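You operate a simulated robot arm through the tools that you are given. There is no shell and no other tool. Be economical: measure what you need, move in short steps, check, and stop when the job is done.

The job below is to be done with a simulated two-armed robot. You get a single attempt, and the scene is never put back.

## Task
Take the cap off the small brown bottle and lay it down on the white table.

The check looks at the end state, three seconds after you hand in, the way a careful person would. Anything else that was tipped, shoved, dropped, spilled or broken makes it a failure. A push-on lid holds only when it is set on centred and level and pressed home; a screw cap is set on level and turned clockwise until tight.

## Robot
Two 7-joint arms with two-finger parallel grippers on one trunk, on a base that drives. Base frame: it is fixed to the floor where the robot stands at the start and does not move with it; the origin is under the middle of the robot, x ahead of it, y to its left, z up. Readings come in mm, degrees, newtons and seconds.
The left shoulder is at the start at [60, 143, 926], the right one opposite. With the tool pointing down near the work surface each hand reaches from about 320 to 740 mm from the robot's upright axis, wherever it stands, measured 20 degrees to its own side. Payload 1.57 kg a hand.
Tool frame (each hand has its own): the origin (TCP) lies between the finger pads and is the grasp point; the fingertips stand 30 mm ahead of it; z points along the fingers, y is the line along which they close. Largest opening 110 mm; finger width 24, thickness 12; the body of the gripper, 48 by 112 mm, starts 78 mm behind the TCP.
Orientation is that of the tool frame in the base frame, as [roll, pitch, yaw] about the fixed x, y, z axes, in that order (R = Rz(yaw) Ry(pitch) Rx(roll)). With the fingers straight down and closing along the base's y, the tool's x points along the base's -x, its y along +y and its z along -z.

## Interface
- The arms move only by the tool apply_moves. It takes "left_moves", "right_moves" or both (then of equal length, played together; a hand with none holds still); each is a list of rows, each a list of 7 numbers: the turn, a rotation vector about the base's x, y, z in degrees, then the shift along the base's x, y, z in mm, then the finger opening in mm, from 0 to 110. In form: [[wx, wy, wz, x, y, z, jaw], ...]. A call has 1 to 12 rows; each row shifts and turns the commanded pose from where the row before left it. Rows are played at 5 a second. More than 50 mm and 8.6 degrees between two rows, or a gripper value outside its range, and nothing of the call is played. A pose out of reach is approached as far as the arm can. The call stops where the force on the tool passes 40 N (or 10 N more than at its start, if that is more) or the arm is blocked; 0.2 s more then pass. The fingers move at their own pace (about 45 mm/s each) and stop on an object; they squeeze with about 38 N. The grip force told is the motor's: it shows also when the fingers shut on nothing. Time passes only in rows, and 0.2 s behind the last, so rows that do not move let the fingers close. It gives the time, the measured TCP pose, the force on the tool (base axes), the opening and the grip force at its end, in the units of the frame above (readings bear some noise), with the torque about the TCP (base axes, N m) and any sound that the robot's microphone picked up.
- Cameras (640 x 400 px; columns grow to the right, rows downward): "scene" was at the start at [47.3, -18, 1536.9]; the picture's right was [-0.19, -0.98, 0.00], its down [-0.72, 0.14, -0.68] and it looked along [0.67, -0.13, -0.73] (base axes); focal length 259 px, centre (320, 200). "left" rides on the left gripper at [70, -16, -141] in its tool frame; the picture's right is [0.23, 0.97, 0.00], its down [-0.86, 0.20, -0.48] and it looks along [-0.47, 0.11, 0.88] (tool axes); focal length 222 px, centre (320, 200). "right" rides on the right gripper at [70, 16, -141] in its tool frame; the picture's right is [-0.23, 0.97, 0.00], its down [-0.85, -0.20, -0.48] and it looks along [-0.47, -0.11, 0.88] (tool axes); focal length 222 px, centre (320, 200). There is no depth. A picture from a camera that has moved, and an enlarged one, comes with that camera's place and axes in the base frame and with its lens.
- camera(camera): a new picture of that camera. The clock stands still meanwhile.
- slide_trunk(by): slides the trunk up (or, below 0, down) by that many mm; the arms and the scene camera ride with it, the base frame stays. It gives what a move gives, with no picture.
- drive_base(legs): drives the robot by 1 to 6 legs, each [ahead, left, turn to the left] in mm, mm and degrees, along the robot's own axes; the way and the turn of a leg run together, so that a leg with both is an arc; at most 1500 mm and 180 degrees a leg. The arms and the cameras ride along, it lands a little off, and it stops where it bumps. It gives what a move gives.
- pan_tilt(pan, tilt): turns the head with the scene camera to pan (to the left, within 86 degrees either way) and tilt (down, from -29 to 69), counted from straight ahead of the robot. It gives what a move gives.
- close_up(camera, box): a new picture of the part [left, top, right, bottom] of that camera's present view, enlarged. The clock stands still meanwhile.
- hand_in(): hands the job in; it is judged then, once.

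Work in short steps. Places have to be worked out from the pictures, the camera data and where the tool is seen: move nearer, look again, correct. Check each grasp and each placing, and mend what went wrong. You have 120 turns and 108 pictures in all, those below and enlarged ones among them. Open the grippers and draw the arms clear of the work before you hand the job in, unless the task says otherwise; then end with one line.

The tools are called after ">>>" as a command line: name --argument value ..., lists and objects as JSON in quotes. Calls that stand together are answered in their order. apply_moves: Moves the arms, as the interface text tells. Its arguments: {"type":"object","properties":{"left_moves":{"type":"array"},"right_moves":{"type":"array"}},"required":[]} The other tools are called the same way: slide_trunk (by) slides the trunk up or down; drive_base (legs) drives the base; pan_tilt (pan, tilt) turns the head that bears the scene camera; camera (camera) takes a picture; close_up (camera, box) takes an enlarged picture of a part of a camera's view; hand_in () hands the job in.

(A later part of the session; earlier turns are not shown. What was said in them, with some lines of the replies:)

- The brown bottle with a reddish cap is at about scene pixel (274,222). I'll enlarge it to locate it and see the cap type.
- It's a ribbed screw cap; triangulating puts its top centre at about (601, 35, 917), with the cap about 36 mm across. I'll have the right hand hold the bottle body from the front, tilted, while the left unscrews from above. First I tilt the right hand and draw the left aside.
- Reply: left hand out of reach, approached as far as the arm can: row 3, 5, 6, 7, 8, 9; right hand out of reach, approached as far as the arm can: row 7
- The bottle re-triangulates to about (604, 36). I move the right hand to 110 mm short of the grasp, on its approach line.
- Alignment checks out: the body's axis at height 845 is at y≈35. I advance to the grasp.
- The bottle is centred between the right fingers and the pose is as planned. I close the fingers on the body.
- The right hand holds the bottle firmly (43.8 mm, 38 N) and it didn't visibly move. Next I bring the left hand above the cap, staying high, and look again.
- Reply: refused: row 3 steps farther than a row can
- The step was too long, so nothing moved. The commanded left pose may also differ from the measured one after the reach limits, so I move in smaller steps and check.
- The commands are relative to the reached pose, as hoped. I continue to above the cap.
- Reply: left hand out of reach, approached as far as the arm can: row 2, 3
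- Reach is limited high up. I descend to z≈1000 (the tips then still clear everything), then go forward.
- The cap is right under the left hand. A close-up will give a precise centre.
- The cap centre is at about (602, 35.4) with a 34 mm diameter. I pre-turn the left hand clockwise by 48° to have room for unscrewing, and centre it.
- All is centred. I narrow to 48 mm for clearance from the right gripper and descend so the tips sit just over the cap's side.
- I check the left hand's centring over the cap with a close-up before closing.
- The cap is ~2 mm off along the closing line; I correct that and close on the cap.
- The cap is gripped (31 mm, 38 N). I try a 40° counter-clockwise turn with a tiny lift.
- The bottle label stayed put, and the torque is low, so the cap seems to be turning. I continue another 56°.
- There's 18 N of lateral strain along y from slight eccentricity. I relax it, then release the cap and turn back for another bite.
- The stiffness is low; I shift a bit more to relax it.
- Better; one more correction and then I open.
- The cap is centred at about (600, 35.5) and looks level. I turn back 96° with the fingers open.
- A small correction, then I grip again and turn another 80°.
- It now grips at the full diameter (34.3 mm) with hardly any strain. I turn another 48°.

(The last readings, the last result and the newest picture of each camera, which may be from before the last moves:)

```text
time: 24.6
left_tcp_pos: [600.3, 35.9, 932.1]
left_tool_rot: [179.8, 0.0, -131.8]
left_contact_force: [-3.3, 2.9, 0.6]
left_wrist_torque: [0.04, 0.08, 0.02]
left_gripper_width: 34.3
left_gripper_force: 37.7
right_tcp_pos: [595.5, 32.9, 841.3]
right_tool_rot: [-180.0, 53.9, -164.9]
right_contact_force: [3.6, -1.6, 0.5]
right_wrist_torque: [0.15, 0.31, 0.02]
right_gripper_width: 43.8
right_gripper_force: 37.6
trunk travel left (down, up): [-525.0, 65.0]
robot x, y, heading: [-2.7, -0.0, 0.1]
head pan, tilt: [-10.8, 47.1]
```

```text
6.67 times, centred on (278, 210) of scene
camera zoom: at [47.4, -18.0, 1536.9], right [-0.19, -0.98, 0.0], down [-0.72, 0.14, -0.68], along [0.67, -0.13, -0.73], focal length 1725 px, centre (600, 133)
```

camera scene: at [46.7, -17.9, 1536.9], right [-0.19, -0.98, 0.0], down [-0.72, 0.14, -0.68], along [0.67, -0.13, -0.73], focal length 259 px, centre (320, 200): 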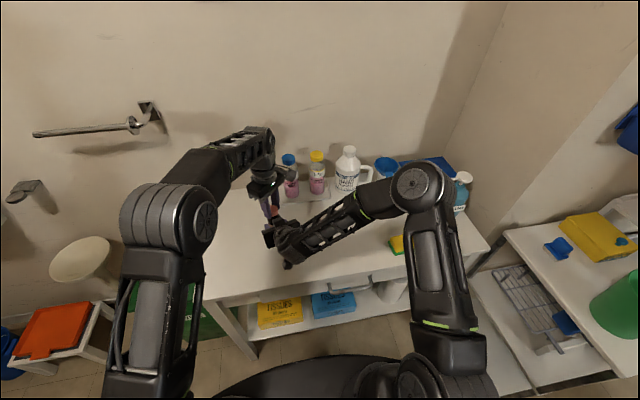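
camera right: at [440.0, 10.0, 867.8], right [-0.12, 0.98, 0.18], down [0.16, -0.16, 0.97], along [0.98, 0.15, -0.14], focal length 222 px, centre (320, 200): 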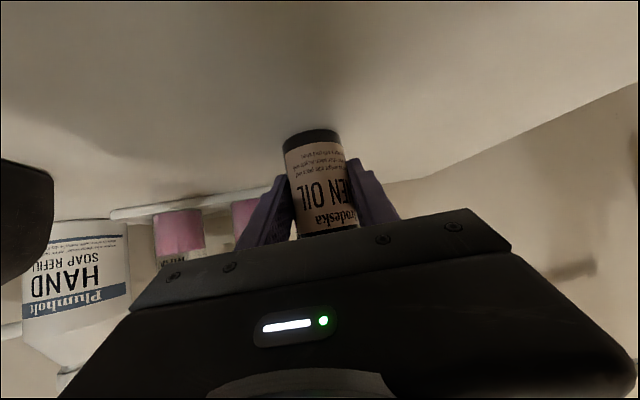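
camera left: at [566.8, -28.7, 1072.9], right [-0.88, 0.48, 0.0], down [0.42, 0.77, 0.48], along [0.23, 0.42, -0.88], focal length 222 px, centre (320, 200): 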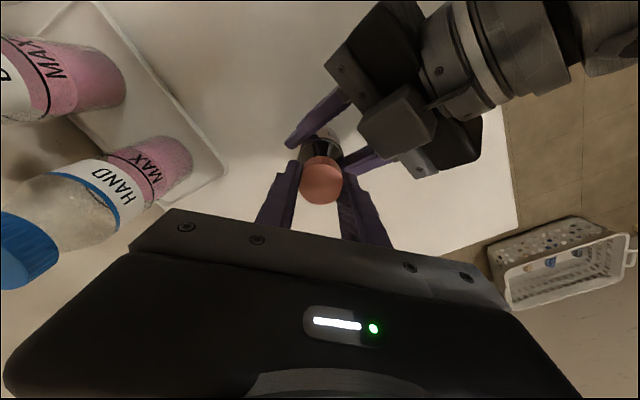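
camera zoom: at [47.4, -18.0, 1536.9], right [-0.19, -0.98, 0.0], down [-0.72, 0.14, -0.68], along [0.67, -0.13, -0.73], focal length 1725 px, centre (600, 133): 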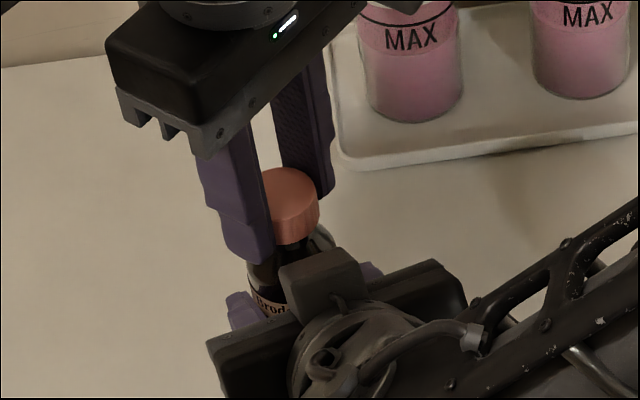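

Total turn is about 190°. I test with a gentle 3 mm lift to see whether the thread still holds.

>>> apply_moves --left_moves '[[0, 0, 0, 0, 0, 1, 20], [0, 0, 0, 0, 0, 1, 20], [0, 0, 0, 0, 0, 1, 20]]'

>>> close_up --camera "scene" --box '[230, 180, 326, 240]'

```text
time: 25.4
left_tcp_pos: [600.7, 35.5, 933.4]
left_tool_rot: [179.9, 0.0, -131.9]
left_contact_force: [-0.8, 2.4, -12.3]
left_wrist_torque: [0.06, -0.08, -0.02]
left_gripper_width: 33.9
left_gripper_force: 38.3
right_tcp_pos: [596.7, 34.0, 841.5]
right_tool_rot: [-180.0, 54.1, -165.0]
right_contact_force: [1.5, -1.9, 9.9]
right_wrist_torque: [0.18, 0.14, -0.03]
right_gripper_width: 43.7
right_gripper_force: 38.2
trunk travel left (down, up): [-525.0, 65.0]
robot x, y, heading: [0.4, 0.5, -0.2]
head pan, tilt: [-10.8, 47.1]
```

```text
6.67 times, centred on (278, 210) of scene
camera zoom: at [47.5, -18.0, 1536.8], right [-0.19, -0.98, 0.0], down [-0.72, 0.14, -0.68], along [0.67, -0.13, -0.73], focal length 1725 px, centre (600, 133)
```

zoom: 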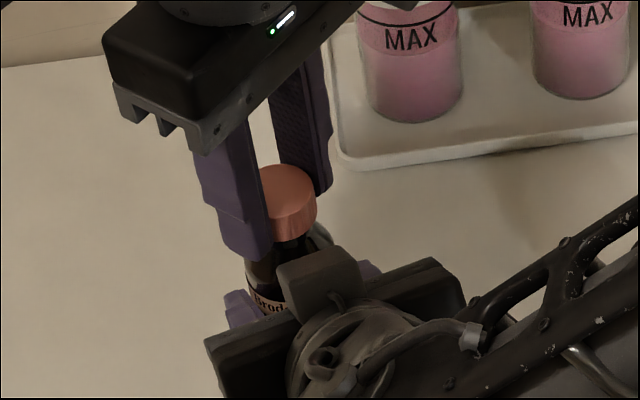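

Still threaded (12 N resistance). I ease back down and turn 32° further in this grip.

>>> apply_moves --left_moves '[[0, 0, 0, 0, 0, -2.2, 20], [0, 0, 8, 0, 0, 0.07, 20], [0, 0, 8, 0, 0, 0.07, 20], [0, 0, 8, 0, 0, 0.07, 20], [0, 0, 8, 0, 0, 0.07, 20], [0, 0, 0, 0, 0, 0, 20]]'

```text
time: 26.8
left_tcp_pos: [600.8, 34.4, 932.4]
left_tool_rot: [179.8, 0.0, -99.8]
left_contact_force: [-8.1, 2.1, -7.0]
left_wrist_torque: [0.05, 0.18, 0.02]
left_gripper_width: 34.1
left_gripper_force: 38.1
right_tcp_pos: [596.7, 33.7, 841.0]
right_tool_rot: [180.0, 53.9, -165.0]
right_contact_force: [8.0, -3.1, 5.2]
right_wrist_torque: [0.2, 0.52, -0.01]
right_gripper_width: 43.9
right_gripper_force: 37.8
trunk travel left (down, up): [-525.0, 65.0]
robot x, y, heading: [-0.4, 1.5, -0.1]
head pan, tilt: [-10.8, 47.1]
```

No reach trouble at +80°. I release, then turn back 128° over two calls.

>>> apply_moves --left_moves '[[0, 0, 0, -0.7, 0.2, 0, 20], [0, 0, 0, 0, 0, 0, 46], [0, 0, 0, 0, 0, 0, 46], [0, 0, -8, 0, 0, 0, 48], [0, 0, -8, 0, 0, 0, 48], [0, 0, -8, 0, 0, 0, 48], [0, 0, -8, 0, 0, 0, 48], [0, 0, -8, 0, 0, 0, 48], [0, 0, -8, 0, 0, 0, 48], [0, 0, -8, 0, 0, 0, 48], [0, 0, -8, 0, 0, 0, 48]]'

>>> apply_moves --left_moves '[[0, 0, -8, 0, 0, 0, 48], [0, 0, -8, 0, 0, 0, 48], [0, 0, -8, 0, 0, 0, 48], [0, 0, -8, 0, 0, 0, 48], [0, 0, -8, 0, 0, 0, 48], [0, 0, -8, 0, 0, 0, 48], [0, 0, -8, 0, 0, 0, 48], [0, 0, -8, 0, 0, 0, 48], [0, 0, 0, 0, 0, 0, 48]]'

>>> close_up --camera "left" --box '[256, 130, 384, 210]'

```text
time: 29.2
left_tcp_pos: [599.5, 33.7, 932.9]
left_tool_rot: [179.9, 0.1, -164.1]
left_contact_force: [0.0, 0.2, -0.5]
left_wrist_torque: [-0.04, -0.02, -0.02]
left_gripper_width: 48.0
left_gripper_force: 0.1
right_tcp_pos: [595.8, 34.0, 839.6]
right_tool_rot: [180.0, 53.9, -165.0]
right_contact_force: [-1.6, 0.6, 1.2]
right_wrist_torque: [0.01, 0.01, 0.0]
right_gripper_width: 43.5
right_gripper_force: 38.5
trunk travel left (down, up): [-525.0, 65.0]
robot x, y, heading: [0.8, 0.6, 0.2]
head pan, tilt: [-10.8, 47.1]
```

```text
time: 31.2
left_tcp_pos: [599.6, 35.3, 933.4]
left_tool_rot: [-180.0, 0.2, 131.8]
left_contact_force: [0.2, -0.6, -0.8]
left_wrist_torque: [0.03, -0.02, 0.01]
left_gripper_width: 48.1
left_gripper_force: 0.0
right_tcp_pos: [595.6, 34.3, 840.1]
right_tool_rot: [180.0, 53.9, -165.0]
right_contact_force: [-0.6, -0.2, 0.1]
right_wrist_torque: [-0.06, 0.02, 0.01]
right_gripper_width: 43.5
right_gripper_force: 37.6
trunk travel left (down, up): [-525.0, 65.0]
robot x, y, heading: [-0.8, -1.9, -0.2]
head pan, tilt: [-10.8, 47.1]
```

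```text
5.00 times, centred on (320, 170) of left
camera zoom: at [540.7, 76.2, 1075.2], right [0.57, 0.82, 0.0], down [0.72, -0.5, 0.48], along [0.39, -0.28, -0.88], focal length 1111 px, centre (320, 350)
```

zoom: 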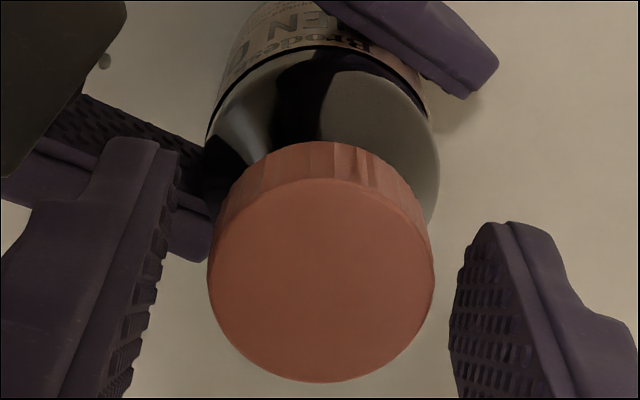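

Well centred. I grip again and turn 128°, with a lift that follows the thread.

>>> apply_moves --left_moves '[[0, 0, 0, 0, 0, -1, 30], [0, 0, 0, 0, 0, 0, 20], [0, 0, 0, 0, 0, 0, 20], [0, 0, 8, 0, 0, 0.07, 20], [0, 0, 8, 0, 0, 0.07, 20], [0, 0, 8, 0, 0, 0.07, 20], [0, 0, 8, 0, 0, 0.07, 20], [0, 0, 8, 0, 0, 0.07, 20], [0, 0, 8, 0, 0, 0.07, 20], [0, 0, 8, 0, 0, 0.07, 20], [0, 0, 8, 0, 0, 0.07, 20]]'

>>> apply_moves --left_moves '[[0, 0, 8, 0, 0, 0.07, 20], [0, 0, 8, 0, 0, 0.07, 20], [0, 0, 8, 0, 0, 0.07, 20], [0, 0, 8, 0, 0, 0.07, 20], [0, 0, 8, 0, 0, 0.07, 20], [0, 0, 8, 0, 0, 0.07, 20], [0, 0, 8, 0, 0, 0.07, 20], [0, 0, 8, 0, 0, 0.07, 20]]'

>>> close_up --camera "left" --box '[256, 130, 384, 210]'

```text
time: 33.6
left_tcp_pos: [599.5, 35.4, 933.3]
left_tool_rot: [-180.0, 0.1, -163.8]
left_contact_force: [0.4, 0.6, 0.3]
left_wrist_torque: [-0.02, 0.03, 0.01]
left_gripper_width: 32.6
left_gripper_force: 38.2
right_tcp_pos: [596.4, 32.9, 841.7]
right_tool_rot: [-180.0, 53.9, -165.0]
right_contact_force: [-0.1, 0.2, -0.1]
right_wrist_torque: [0.01, 0.01, -0.03]
right_gripper_width: 43.9
right_gripper_force: 37.8
trunk travel left (down, up): [-525.0, 65.0]
robot x, y, heading: [3.7, 1.8, -0.1]
head pan, tilt: [-10.8, 47.1]
```

```text
time: 35.4
left_tcp_pos: [600.2, 33.7, 933.2]
left_tool_rot: [-180.0, 0.1, -99.9]
left_contact_force: [-0.9, -0.4, -0.1]
left_wrist_torque: [0.03, 0.01, 0.05]
left_gripper_width: 32.5
left_gripper_force: 37.6
right_tcp_pos: [595.7, 33.0, 840.5]
right_tool_rot: [-180.0, 54.0, -165.0]
right_contact_force: [-0.1, -0.3, 0.4]
right_wrist_torque: [-0.01, -0.04, -0.01]
right_gripper_width: 43.6
right_gripper_force: 38.4
trunk travel left (down, up): [-525.0, 65.0]
robot x, y, heading: [3.0, -4.0, -0.2]
head pan, tilt: [-10.8, 47.1]
```

```text
5.00 times, centred on (320, 170) of left
camera zoom: at [604.4, -36.5, 1075.8], right [-1.0, -0.06, 0.0], down [-0.05, 0.88, 0.48], along [-0.03, 0.48, -0.88], focal length 1111 px, centre (320, 350)
```

zoom: 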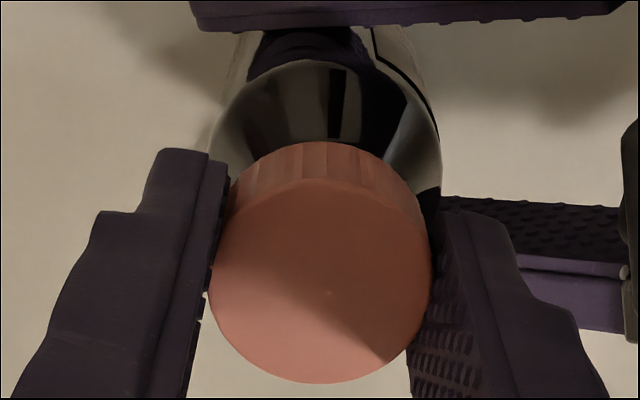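

Forces are now practically nil, which suggests the cap came free. I lift gently in 1 mm steps.

>>> apply_moves --left_moves '[[0, 0, 0, 0, 0, 1, 20], [0, 0, 0, 0, 0, 1, 20], [0, 0, 0, 0, 0, 1, 20]]'

>>> close_up --camera "left" --box '[256, 130, 384, 210]'

```text
time: 36.2
left_tcp_pos: [601.6, 35.0, 936.3]
left_tool_rot: [180.0, 0.2, -100.0]
left_contact_force: [0.1, 0.1, -0.8]
left_wrist_torque: [0.03, 0.0, 0.02]
left_gripper_width: 32.5
left_gripper_force: 37.6
right_tcp_pos: [596.8, 33.8, 840.5]
right_tool_rot: [180.0, 53.9, -165.1]
right_contact_force: [0.3, -0.3, 0.3]
right_wrist_torque: [-0.01, 0.03, 0.02]
right_gripper_width: 43.9
right_gripper_force: 38.2
trunk travel left (down, up): [-525.0, 65.0]
robot x, y, heading: [0.1, -2.0, -0.1]
head pan, tilt: [-10.8, 47.1]
```

```text
5.00 times, centred on (320, 170) of left
camera zoom: at [604.1, -36.0, 1079.0], right [-1.0, -0.05, 0.0], down [-0.05, 0.88, 0.48], along [-0.03, 0.48, -0.88], focal length 1111 px, centre (320, 350)
```

zoom: 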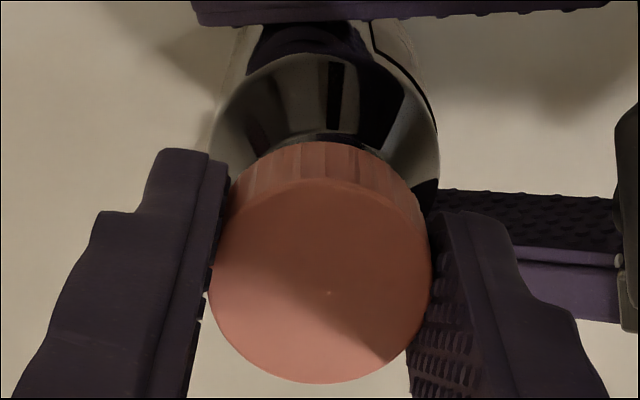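

The cap comes along with no force: it is off. I lift it straight up well clear.

>>> apply_moves --left_moves '[[0, 0, 0, 0, 0, 5, 20], [0, 0, 0, 0, 0, 10, 20], [0, 0, 0, 0, 0, 15, 20], [0, 0, 0, 0, 0, 20, 20], [0, 0, 0, 0, 0, 0, 20]]'

>>> camera --camera "left"

>>> camera --camera "scene"

```text
time: 37.4
left_tcp_pos: [602.2, 34.5, 986.9]
left_tool_rot: [179.9, 0.2, -100.0]
left_contact_force: [0.0, 0.3, -0.9]
left_wrist_torque: [0.0, 0.0, 0.01]
left_gripper_width: 32.3
left_gripper_force: 38.1
right_tcp_pos: [596.5, 32.7, 839.5]
right_tool_rot: [180.0, 53.8, -165.1]
right_contact_force: [-0.3, 0.4, -1.3]
right_wrist_torque: [-0.05, 0.01, 0.02]
right_gripper_width: 43.7
right_gripper_force: 38.5
trunk travel left (down, up): [-525.0, 65.0]
robot x, y, heading: [1.0, -0.6, -0.3]
head pan, tilt: [-10.8, 47.1]
```

```text
65 pictures are left
camera left: at [604.6, -36.8, 1128.5], right [-1.0, -0.05, 0.0], down [-0.05, 0.88, 0.48], along [-0.03, 0.48, -0.88], focal length 222 px, centre (320, 200)
```

left: 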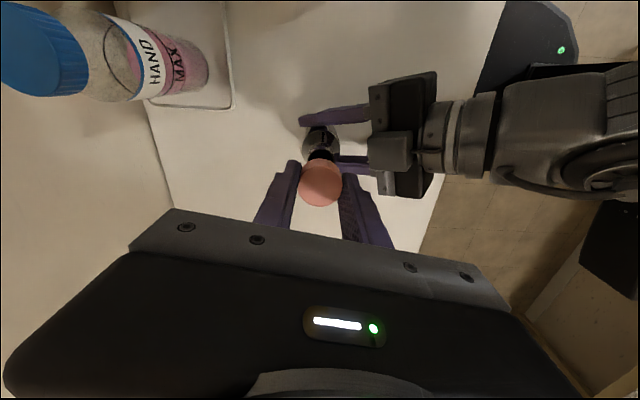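

```text
64 pictures are left
camera scene: at [47.5, -18.0, 1536.9], right [-0.19, -0.98, 0.0], down [-0.72, 0.14, -0.68], along [0.67, -0.13, -0.73], focal length 259 px, centre (320, 200)
```

scene: 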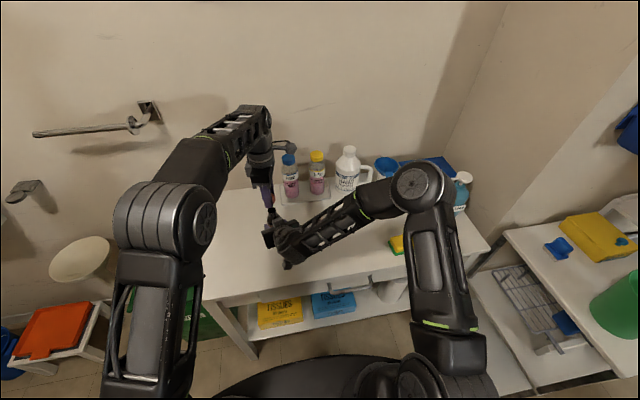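

The cap is held and the bottle stands open in the right hand. I carry the cap to the free left side of the table (about 592, 155), turning the wrist back meanwhile.

>>> apply_moves --left_moves '[[0, 0, 0, 0, 12, 10, 20], [0, 0, -8, -1, 12, 0, 20], [0, 0, -8, -1, 12, 0, 20], [0, 0, -8, -1, 12, 0, 20], [0, 0, -8, -1, 12, 0, 20], [0, 0, -8, -1, 12, 0, 20], [0, 0, -8, -1, 12, 0, 20], [0, 0, -8, -1, 12, 0, 20], [0, 0, -8, -1, 12, 0, 20], [0, 0, -8, -1, 12, 0, 20], [0, 0, -8, -1, 0, 0, 20], [0, 0, 0, 0, 0, 0, 20]]'

>>> camera --camera "left"

>>> camera --camera "scene"

```text
time: 40.0
left_tcp_pos: [590.6, 155.2, 996.9]
left_tool_rot: [179.9, 0.1, 179.9]
left_contact_force: [-0.4, -0.8, 0.4]
left_wrist_torque: [-0.02, 0.03, -0.03]
left_gripper_width: 32.1
left_gripper_force: 38.0
right_tcp_pos: [596.5, 34.5, 841.3]
right_tool_rot: [-180.0, 53.9, -165.0]
right_contact_force: [-0.3, 0.0, 0.1]
right_wrist_torque: [-0.03, 0.03, 0.0]
right_gripper_width: 44.0
right_gripper_force: 37.8
trunk travel left (down, up): [-525.0, 65.0]
robot x, y, heading: [-4.2, 2.5, -0.2]
head pan, tilt: [-10.8, 47.1]
```

```text
63 pictures are left
camera left: at [520.5, 138.9, 1137.9], right [-0.23, 0.97, 0.0], down [0.85, 0.2, 0.48], along [0.47, 0.11, -0.88], focal length 222 px, centre (320, 200)
```

left: 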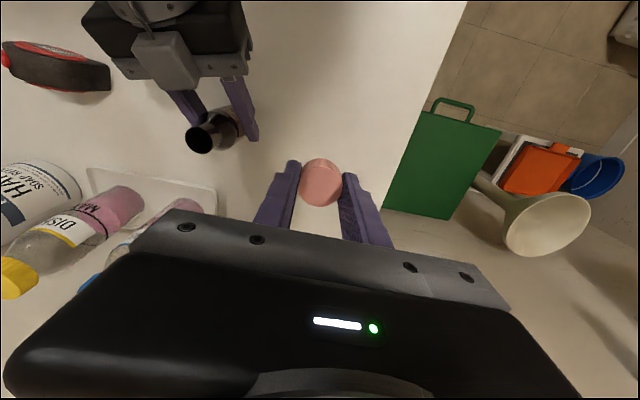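

```text
62 pictures are left
camera scene: at [47.4, -18.0, 1536.9], right [-0.19, -0.98, 0.0], down [-0.72, 0.14, -0.68], along [0.67, -0.13, -0.73], focal length 259 px, centre (320, 200)
```

scene: 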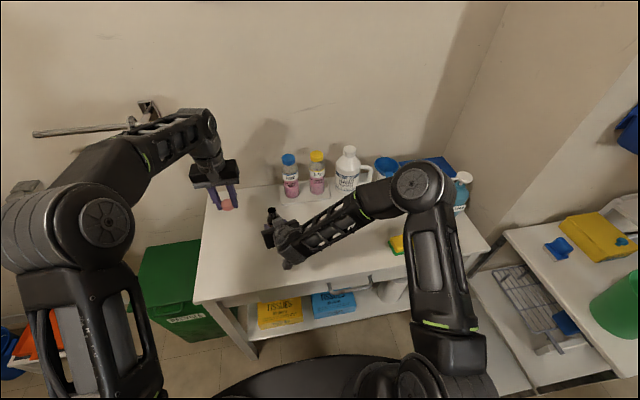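

The landing place is clear and well within the table. I descend fast to z≈850, then check.

>>> apply_moves --left_moves '[[0, 0, 0, 0, 0, -35, 20], [0, 0, 0, 0, 0, -35, 20], [0, 0, 0, 0, 0, -35, 20], [0, 0, 0, 0, 0, -25, 20], [0, 0, 0, 0, 0, -15, 20], [0, 0, 0, 0, 0, 0, 20]]'

>>> close_up --camera "scene" --box '[190, 170, 286, 230]'

```text
time: 41.4
left_tcp_pos: [590.9, 155.4, 851.1]
left_tool_rot: [-179.9, 0.0, -180.0]
left_contact_force: [-0.5, 0.7, 0.7]
left_wrist_torque: [-0.03, 0.02, 0.04]
left_gripper_width: 32.2
left_gripper_force: 37.8
right_tcp_pos: [595.4, 34.4, 841.2]
right_tool_rot: [-179.9, 53.9, -165.0]
right_contact_force: [0.4, 0.0, 0.1]
right_wrist_torque: [0.03, 0.02, -0.01]
right_gripper_width: 43.8
right_gripper_force: 38.1
trunk travel left (down, up): [-525.0, 65.0]
robot x, y, heading: [4.5, 0.8, 0.2]
head pan, tilt: [-10.8, 47.1]
```

```text
6.67 times, centred on (238, 200) of scene
camera zoom: at [47.4, -18.0, 1536.8], right [-0.19, -0.98, 0.0], down [-0.72, 0.14, -0.68], along [0.67, -0.13, -0.73], focal length 1725 px, centre (867, 200)
```

zoom: 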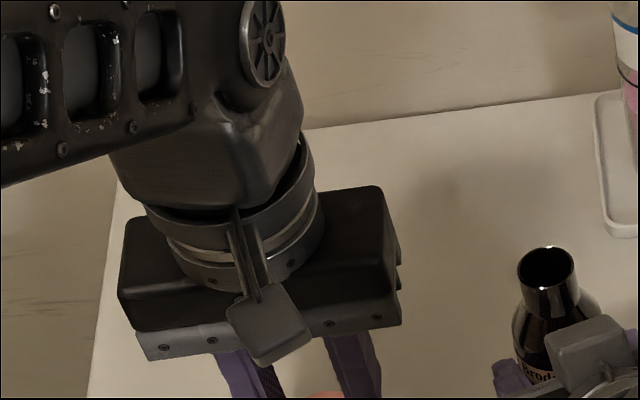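

Now I lower in small steps until contact.

>>> apply_moves --left_moves '[[0, 0, 0, 0, 0, -4, 20], [0, 0, 0, 0, 0, -4, 20], [0, 0, 0, 0, 0, -3, 20], [0, 0, 0, 0, 0, -2, 20], [0, 0, 0, 0, 0, -2, 20]]'

>>> close_up --camera "scene" --box '[190, 190, 286, 250]'

>>> close_up --camera "left" --box '[256, 130, 384, 210]'

```text
time: 42.6
left_tcp_pos: [590.1, 155.6, 836.8]
left_tool_rot: [-180.0, 0.0, -180.0]
left_contact_force: [0.9, -0.6, -1.0]
left_wrist_torque: [0.01, 0.03, 0.0]
left_gripper_width: 32.2
left_gripper_force: 37.6
right_tcp_pos: [595.1, 33.8, 840.7]
right_tool_rot: [-179.9, 53.9, -165.0]
right_contact_force: [-0.3, -1.2, -0.2]
right_wrist_torque: [-0.02, 0.03, 0.0]
right_gripper_width: 43.2
right_gripper_force: 38.6
trunk travel left (down, up): [-525.0, 65.0]
robot x, y, heading: [-1.0, -2.9, 0.1]
head pan, tilt: [-10.8, 47.1]
```

```text
6.67 times, centred on (238, 220) of scene
camera zoom: at [47.4, -18.0, 1536.9], right [-0.19, -0.98, 0.0], down [-0.72, 0.14, -0.68], along [0.67, -0.13, -0.73], focal length 1725 px, centre (867, 67)
```

zoom: 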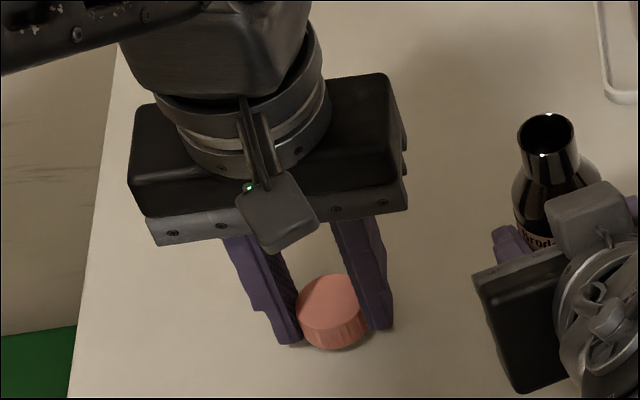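

```text
5.00 times, centred on (320, 170) of left
camera zoom: at [520.2, 139.1, 978.8], right [-0.23, 0.97, 0.0], down [0.85, 0.2, 0.48], along [0.47, 0.11, -0.88], focal length 1111 px, centre (320, 350)
```

zoom: 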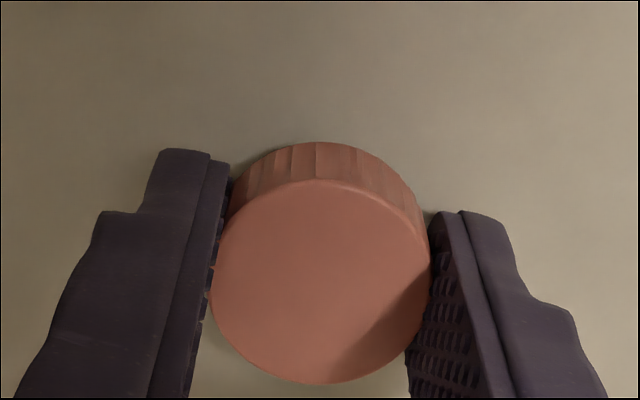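

Still no contact at 836.8; I continue in 1 mm steps.

>>> apply_moves --left_moves '[[0, 0, 0, 0, 0, -1, 20], [0, 0, 0, 0, 0, -1, 20], [0, 0, 0, 0, 0, -1, 20], [0, 0, 0, 0, 0, 0, 20]]'

```text
time: 43.6
left_tcp_pos: [589.8, 154.5, 832.1]
left_tool_rot: [180.0, 0.0, -179.9]
left_contact_force: [0.5, 0.1, -0.2]
left_wrist_torque: [0.02, -0.02, 0.02]
left_gripper_width: 32.1
left_gripper_force: 37.9
right_tcp_pos: [595.6, 33.2, 840.4]
right_tool_rot: [-179.9, 53.9, -165.0]
right_contact_force: [0.0, -0.1, -0.8]
right_wrist_torque: [-0.03, 0.05, -0.03]
right_gripper_width: 43.7
right_gripper_force: 38.2
trunk travel left (down, up): [-525.0, 65.0]
robot x, y, heading: [1.1, -4.1, -0.1]
head pan, tilt: [-10.8, 47.1]
```

Still free; a few more half-millimetre steps.

>>> apply_moves --left_moves '[[0, 0, 0, 0, 0, -0.7, 20], [0, 0, 0, 0, 0, -0.7, 20], [0, 0, 0, 0, 0, -0.6, 20], [0, 0, 0, 0, 0, 0, 20]]'

>>> close_up --camera "scene" --box '[214, 210, 262, 240]'

```text
time: 44.6
left_tcp_pos: [590.8, 154.2, 831.8]
left_tool_rot: [180.0, -0.1, 180.0]
left_contact_force: [0.3, 0.3, 0.1]
left_wrist_torque: [0.02, -0.01, 0.02]
left_gripper_width: 31.9
left_gripper_force: 37.9
right_tcp_pos: [596.0, 33.3, 841.1]
right_tool_rot: [179.9, 53.8, -165.0]
right_contact_force: [-0.2, -1.0, 0.8]
right_wrist_torque: [0.03, 0.02, -0.02]
right_gripper_width: 44.0
right_gripper_force: 38.5
trunk travel left (down, up): [-525.0, 65.0]
robot x, y, heading: [-1.7, -4.2, 0.4]
head pan, tilt: [-10.8, 47.1]
```

```text
13.33 times, centred on (238, 225) of scene
camera zoom: at [47.4, -18.0, 1536.9], right [-0.19, -0.98, 0.0], down [-0.72, 0.14, -0.68], along [0.67, -0.13, -0.73], focal length 3451 px, centre (1413, -133)
```

zoom: 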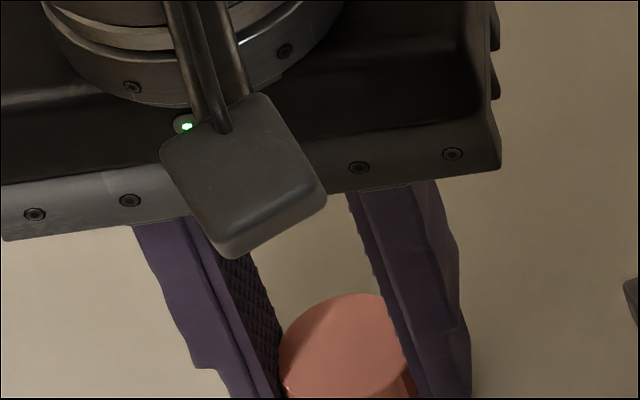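

Not yet touching; I keep lowering gently.

>>> apply_moves --left_moves '[[0, 0, 0, 0, 0, -0.7, 20], [0, 0, 0, 0, 0, -0.7, 20], [0, 0, 0, 0, 0, -0.6, 20], [0, 0, 0, 0, 0, 0, 20]]'

>>> close_up --camera "scene" --box '[214, 222, 262, 252]'

```text
time: 45.6
left_tcp_pos: [590.1, 155.3, 830.6]
left_tool_rot: [180.0, 0.2, 180.0]
left_contact_force: [-0.5, -1.0, 4.3]
left_wrist_torque: [0.04, 0.08, 0.04]
left_gripper_width: 31.7
left_gripper_force: 38.0
right_tcp_pos: [596.0, 34.3, 840.9]
right_tool_rot: [179.9, 53.9, -165.0]
right_contact_force: [-0.1, -0.1, 0.2]
right_wrist_torque: [-0.02, 0.0, 0.0]
right_gripper_width: 43.7
right_gripper_force: 37.9
trunk travel left (down, up): [-525.0, 65.0]
robot x, y, heading: [-2.5, 0.8, 0.0]
head pan, tilt: [-10.8, 47.1]
```

```text
13.33 times, centred on (238, 237) of scene
camera zoom: at [47.0, -18.1, 1536.9], right [-0.19, -0.98, 0.0], down [-0.72, 0.14, -0.68], along [0.67, -0.13, -0.73], focal length 3451 px, centre (1413, -293)
```

zoom: 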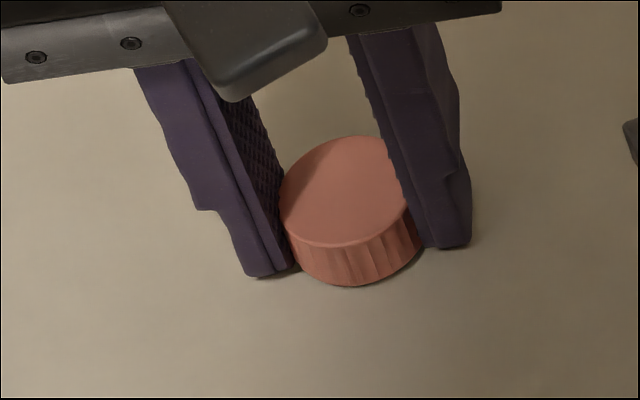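

Contact (4.3 N up). I open the fingers gently to let the cap rest.

>>> apply_moves --left_moves '[[0, 0, 0, 0, 0, 0, 36], [0, 0, 0, 0, 0, 0, 44], [0, 0, 0, 0, 0, 0, 60], [0, 0, 0, 0, 0, 0, 70], [0, 0, 0, 0, 0, 0, 70]]'

>>> close_up --camera "scene" --box '[190, 200, 286, 260]'

```text
time: 46.8
left_tcp_pos: [589.0, 151.8, 830.4]
left_tool_rot: [-179.9, 0.1, 179.9]
left_contact_force: [0.6, 1.7, 9.7]
left_wrist_torque: [0.38, 0.13, -0.05]
left_gripper_width: 71.2
left_gripper_force: 0.4
right_tcp_pos: [594.5, 33.0, 840.9]
right_tool_rot: [179.8, 53.9, -165.2]
right_contact_force: [-0.1, 0.2, 0.9]
right_wrist_torque: [0.0, -0.01, 0.03]
right_gripper_width: 43.8
right_gripper_force: 37.7
trunk travel left (down, up): [-525.0, 65.0]
robot x, y, heading: [-0.7, 0.3, -0.3]
head pan, tilt: [-10.8, 47.1]
```

```text
6.67 times, centred on (238, 230) of scene
camera zoom: at [46.8, -19.1, 1536.9], right [-0.19, -0.98, 0.0], down [-0.72, 0.14, -0.68], along [0.67, -0.13, -0.73], focal length 1725 px, centre (867, 0)
```

zoom: 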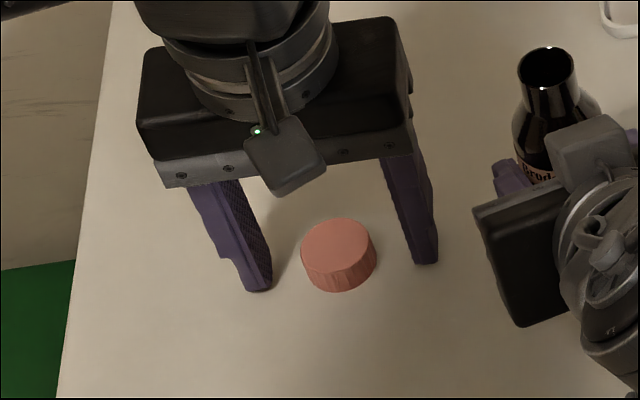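

The cap rests flat on the table and the fingers are clear of it. I raise the left hand straight up.

>>> apply_moves --left_moves '[[0, 0, 0, 0, 0, 5, 70], [0, 0, 0, 0, 0, 20, 80], [0, 0, 0, 0, 0, 40, 80], [0, 0, 0, 0, 0, 40, 80], [0, 0, 0, -20, 20, 40, 80], [0, 0, 0, -30, 20, 30, 80], [0, 0, 0, -30, 20, 0, 80]]'

>>> close_up --camera "scene" --box '[190, 200, 350, 300]'

>>> camera --camera "right"

```text
time: 48.4
left_tcp_pos: [508.0, 215.2, 1005.0]
left_tool_rot: [180.0, 0.1, -180.0]
left_contact_force: [0.7, 0.5, 0.6]
left_wrist_torque: [0.0, -0.02, -0.01]
left_gripper_width: 80.0
left_gripper_force: 0.1
right_tcp_pos: [595.0, 34.1, 840.9]
right_tool_rot: [180.0, 53.8, -165.0]
right_contact_force: [-0.1, 0.1, -0.6]
right_wrist_torque: [0.04, 0.01, -0.03]
right_gripper_width: 43.8
right_gripper_force: 38.2
trunk travel left (down, up): [-525.0, 65.0]
robot x, y, heading: [0.3, -1.5, -0.1]
head pan, tilt: [-10.8, 47.1]
```

```text
4.00 times, centred on (270, 250) of scene
camera zoom: at [46.9, -17.5, 1536.8], right [-0.19, -0.98, 0.0], down [-0.72, 0.14, -0.68], along [0.67, -0.13, -0.73], focal length 1035 px, centre (520, 0)
```

zoom: 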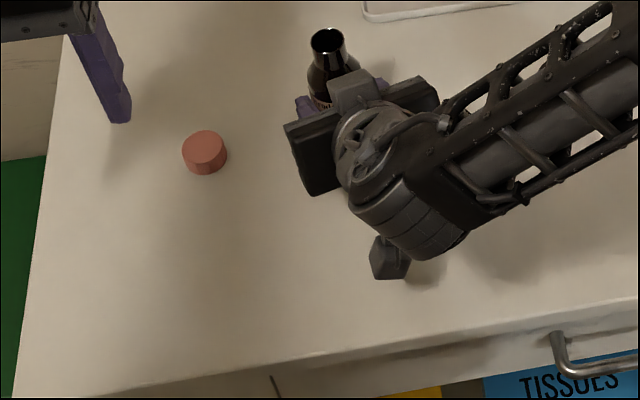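

```text
54 pictures are left
camera right: at [439.9, 10.1, 867.7], right [-0.12, 0.98, 0.18], down [0.16, -0.16, 0.97], along [0.98, 0.15, -0.14], focal length 222 px, centre (320, 200)
```

right: 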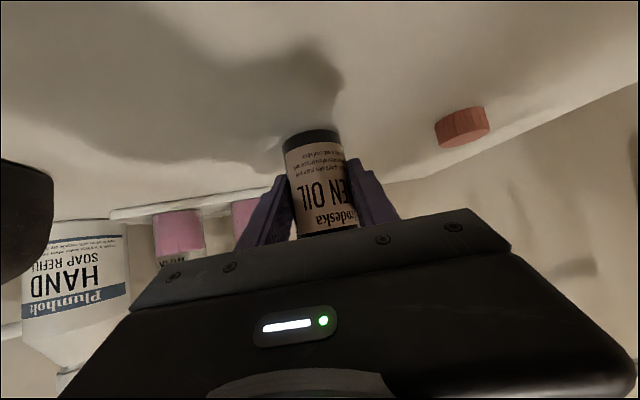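

The cap lies upright, clear of the opening right fingers. I release the bottle gradually.

>>> apply_moves --right_moves '[[0, 0, 0, 0, 0, 0, 46], [0, 0, 0, 0, 0, 0, 52], [0, 0, 0, 0, 0, 0, 65], [0, 0, 0, 0, 0, 0, 85], [0, 0, 0, 0, 0, 0, 95], [0, 0, 0, 0, 0, 0, 95]]'

>>> camera --camera "right"

```text
time: 49.8
left_tcp_pos: [509.2, 214.5, 1004.5]
left_tool_rot: [180.0, 0.0, -180.0]
left_contact_force: [0.5, -0.3, -0.6]
left_wrist_torque: [0.02, 0.0, 0.0]
left_gripper_width: 80.1
left_gripper_force: 0.0
right_tcp_pos: [595.5, 34.4, 840.0]
right_tool_rot: [-180.0, 54.0, -165.0]
right_contact_force: [-0.2, 0.3, -0.7]
right_wrist_torque: [0.01, -0.03, -0.01]
right_gripper_width: 95.1
right_gripper_force: 0.1
trunk travel left (down, up): [-525.0, 65.0]
robot x, y, heading: [0.4, 0.5, -0.2]
head pan, tilt: [-10.8, 47.1]
```

```text
53 pictures are left
camera right: at [440.2, 10.0, 867.7], right [-0.12, 0.98, 0.18], down [0.16, -0.16, 0.97], along [0.98, 0.15, -0.14], focal length 222 px, centre (320, 200)
```

right: 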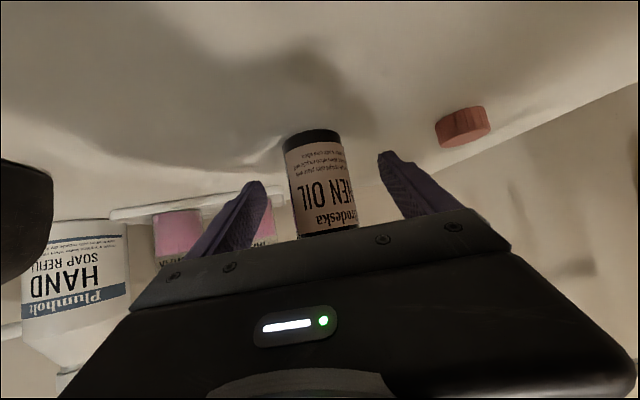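

The bottle stands upright and free. I withdraw the right hand back along its approach line.

>>> apply_moves --right_moves '[[0, 0, 0, -11.7, -3.1, 8.8, 95], [0, 0, 0, -15.6, -4.2, 11.8, 95], [0, 0, 0, -15.6, -4.2, 11.8, 95], [0, 0, 0, -15.6, -4.2, 11.8, 95], [0, 0, 0, -15.6, -4.2, 11.8, 95], [0, 0, 0, -15.6, -4.2, 11.8, 95], [0, 0, 0, -10, -30, 30, 95], [0, 0, 0, -5, -35, 20, 95], [0, 0, 0, 0, -40, 10, 95]]'

>>> camera --camera "scene"

>>> close_up --camera "scene" --box '[190, 180, 350, 280]'

```text
time: 51.8
left_tcp_pos: [507.2, 215.3, 1005.5]
left_tool_rot: [-180.0, 0.0, 180.0]
left_contact_force: [-0.4, -0.4, 0.0]
left_wrist_torque: [-0.01, -0.03, 0.01]
left_gripper_width: 79.8
left_gripper_force: 0.0
right_tcp_pos: [495.9, -96.6, 967.7]
right_tool_rot: [-180.0, 53.7, -164.9]
right_contact_force: [0.1, -0.2, -0.6]
right_wrist_torque: [0.0, 0.0, -0.02]
right_gripper_width: 94.9
right_gripper_force: 0.0
right hand out of reach, approached as far as the arm can: row 9
trunk travel left (down, up): [-525.0, 65.0]
robot x, y, heading: [4.1, -0.5, -0.2]
head pan, tilt: [-10.8, 47.1]
```

```text
52 pictures are left
camera scene: at [46.8, -18.2, 1536.8], right [-0.19, -0.98, 0.0], down [-0.72, 0.14, -0.68], along [0.67, -0.13, -0.73], focal length 259 px, centre (320, 200)
```

scene: 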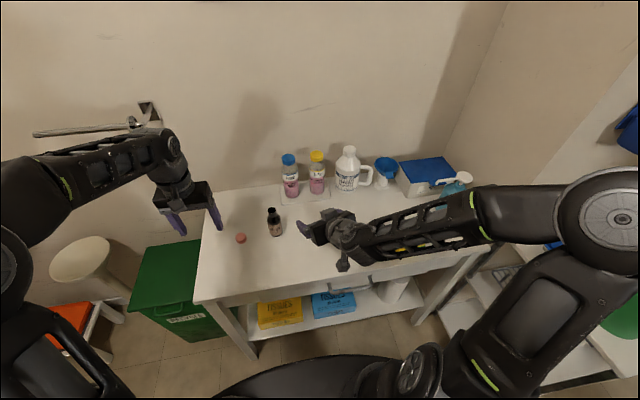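

```text
4.00 times, centred on (270, 230) of scene
camera zoom: at [46.8, -18.2, 1536.8], right [-0.19, -0.98, 0.0], down [-0.72, 0.14, -0.68], along [0.67, -0.13, -0.73], focal length 1035 px, centre (520, 80)
```

zoom: 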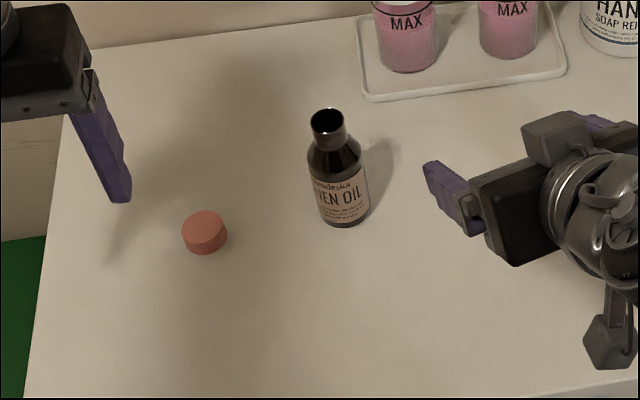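

The cap lies on the table, the bottle stands upright and open, and nothing else has visibly moved. Both hands are open and clear, so I hand in.

>>> hand_in

```text
The job is handed in.
```

The cap is off the brown bottle and lying flat on the white table; the bottle is standing upright and open where it was.
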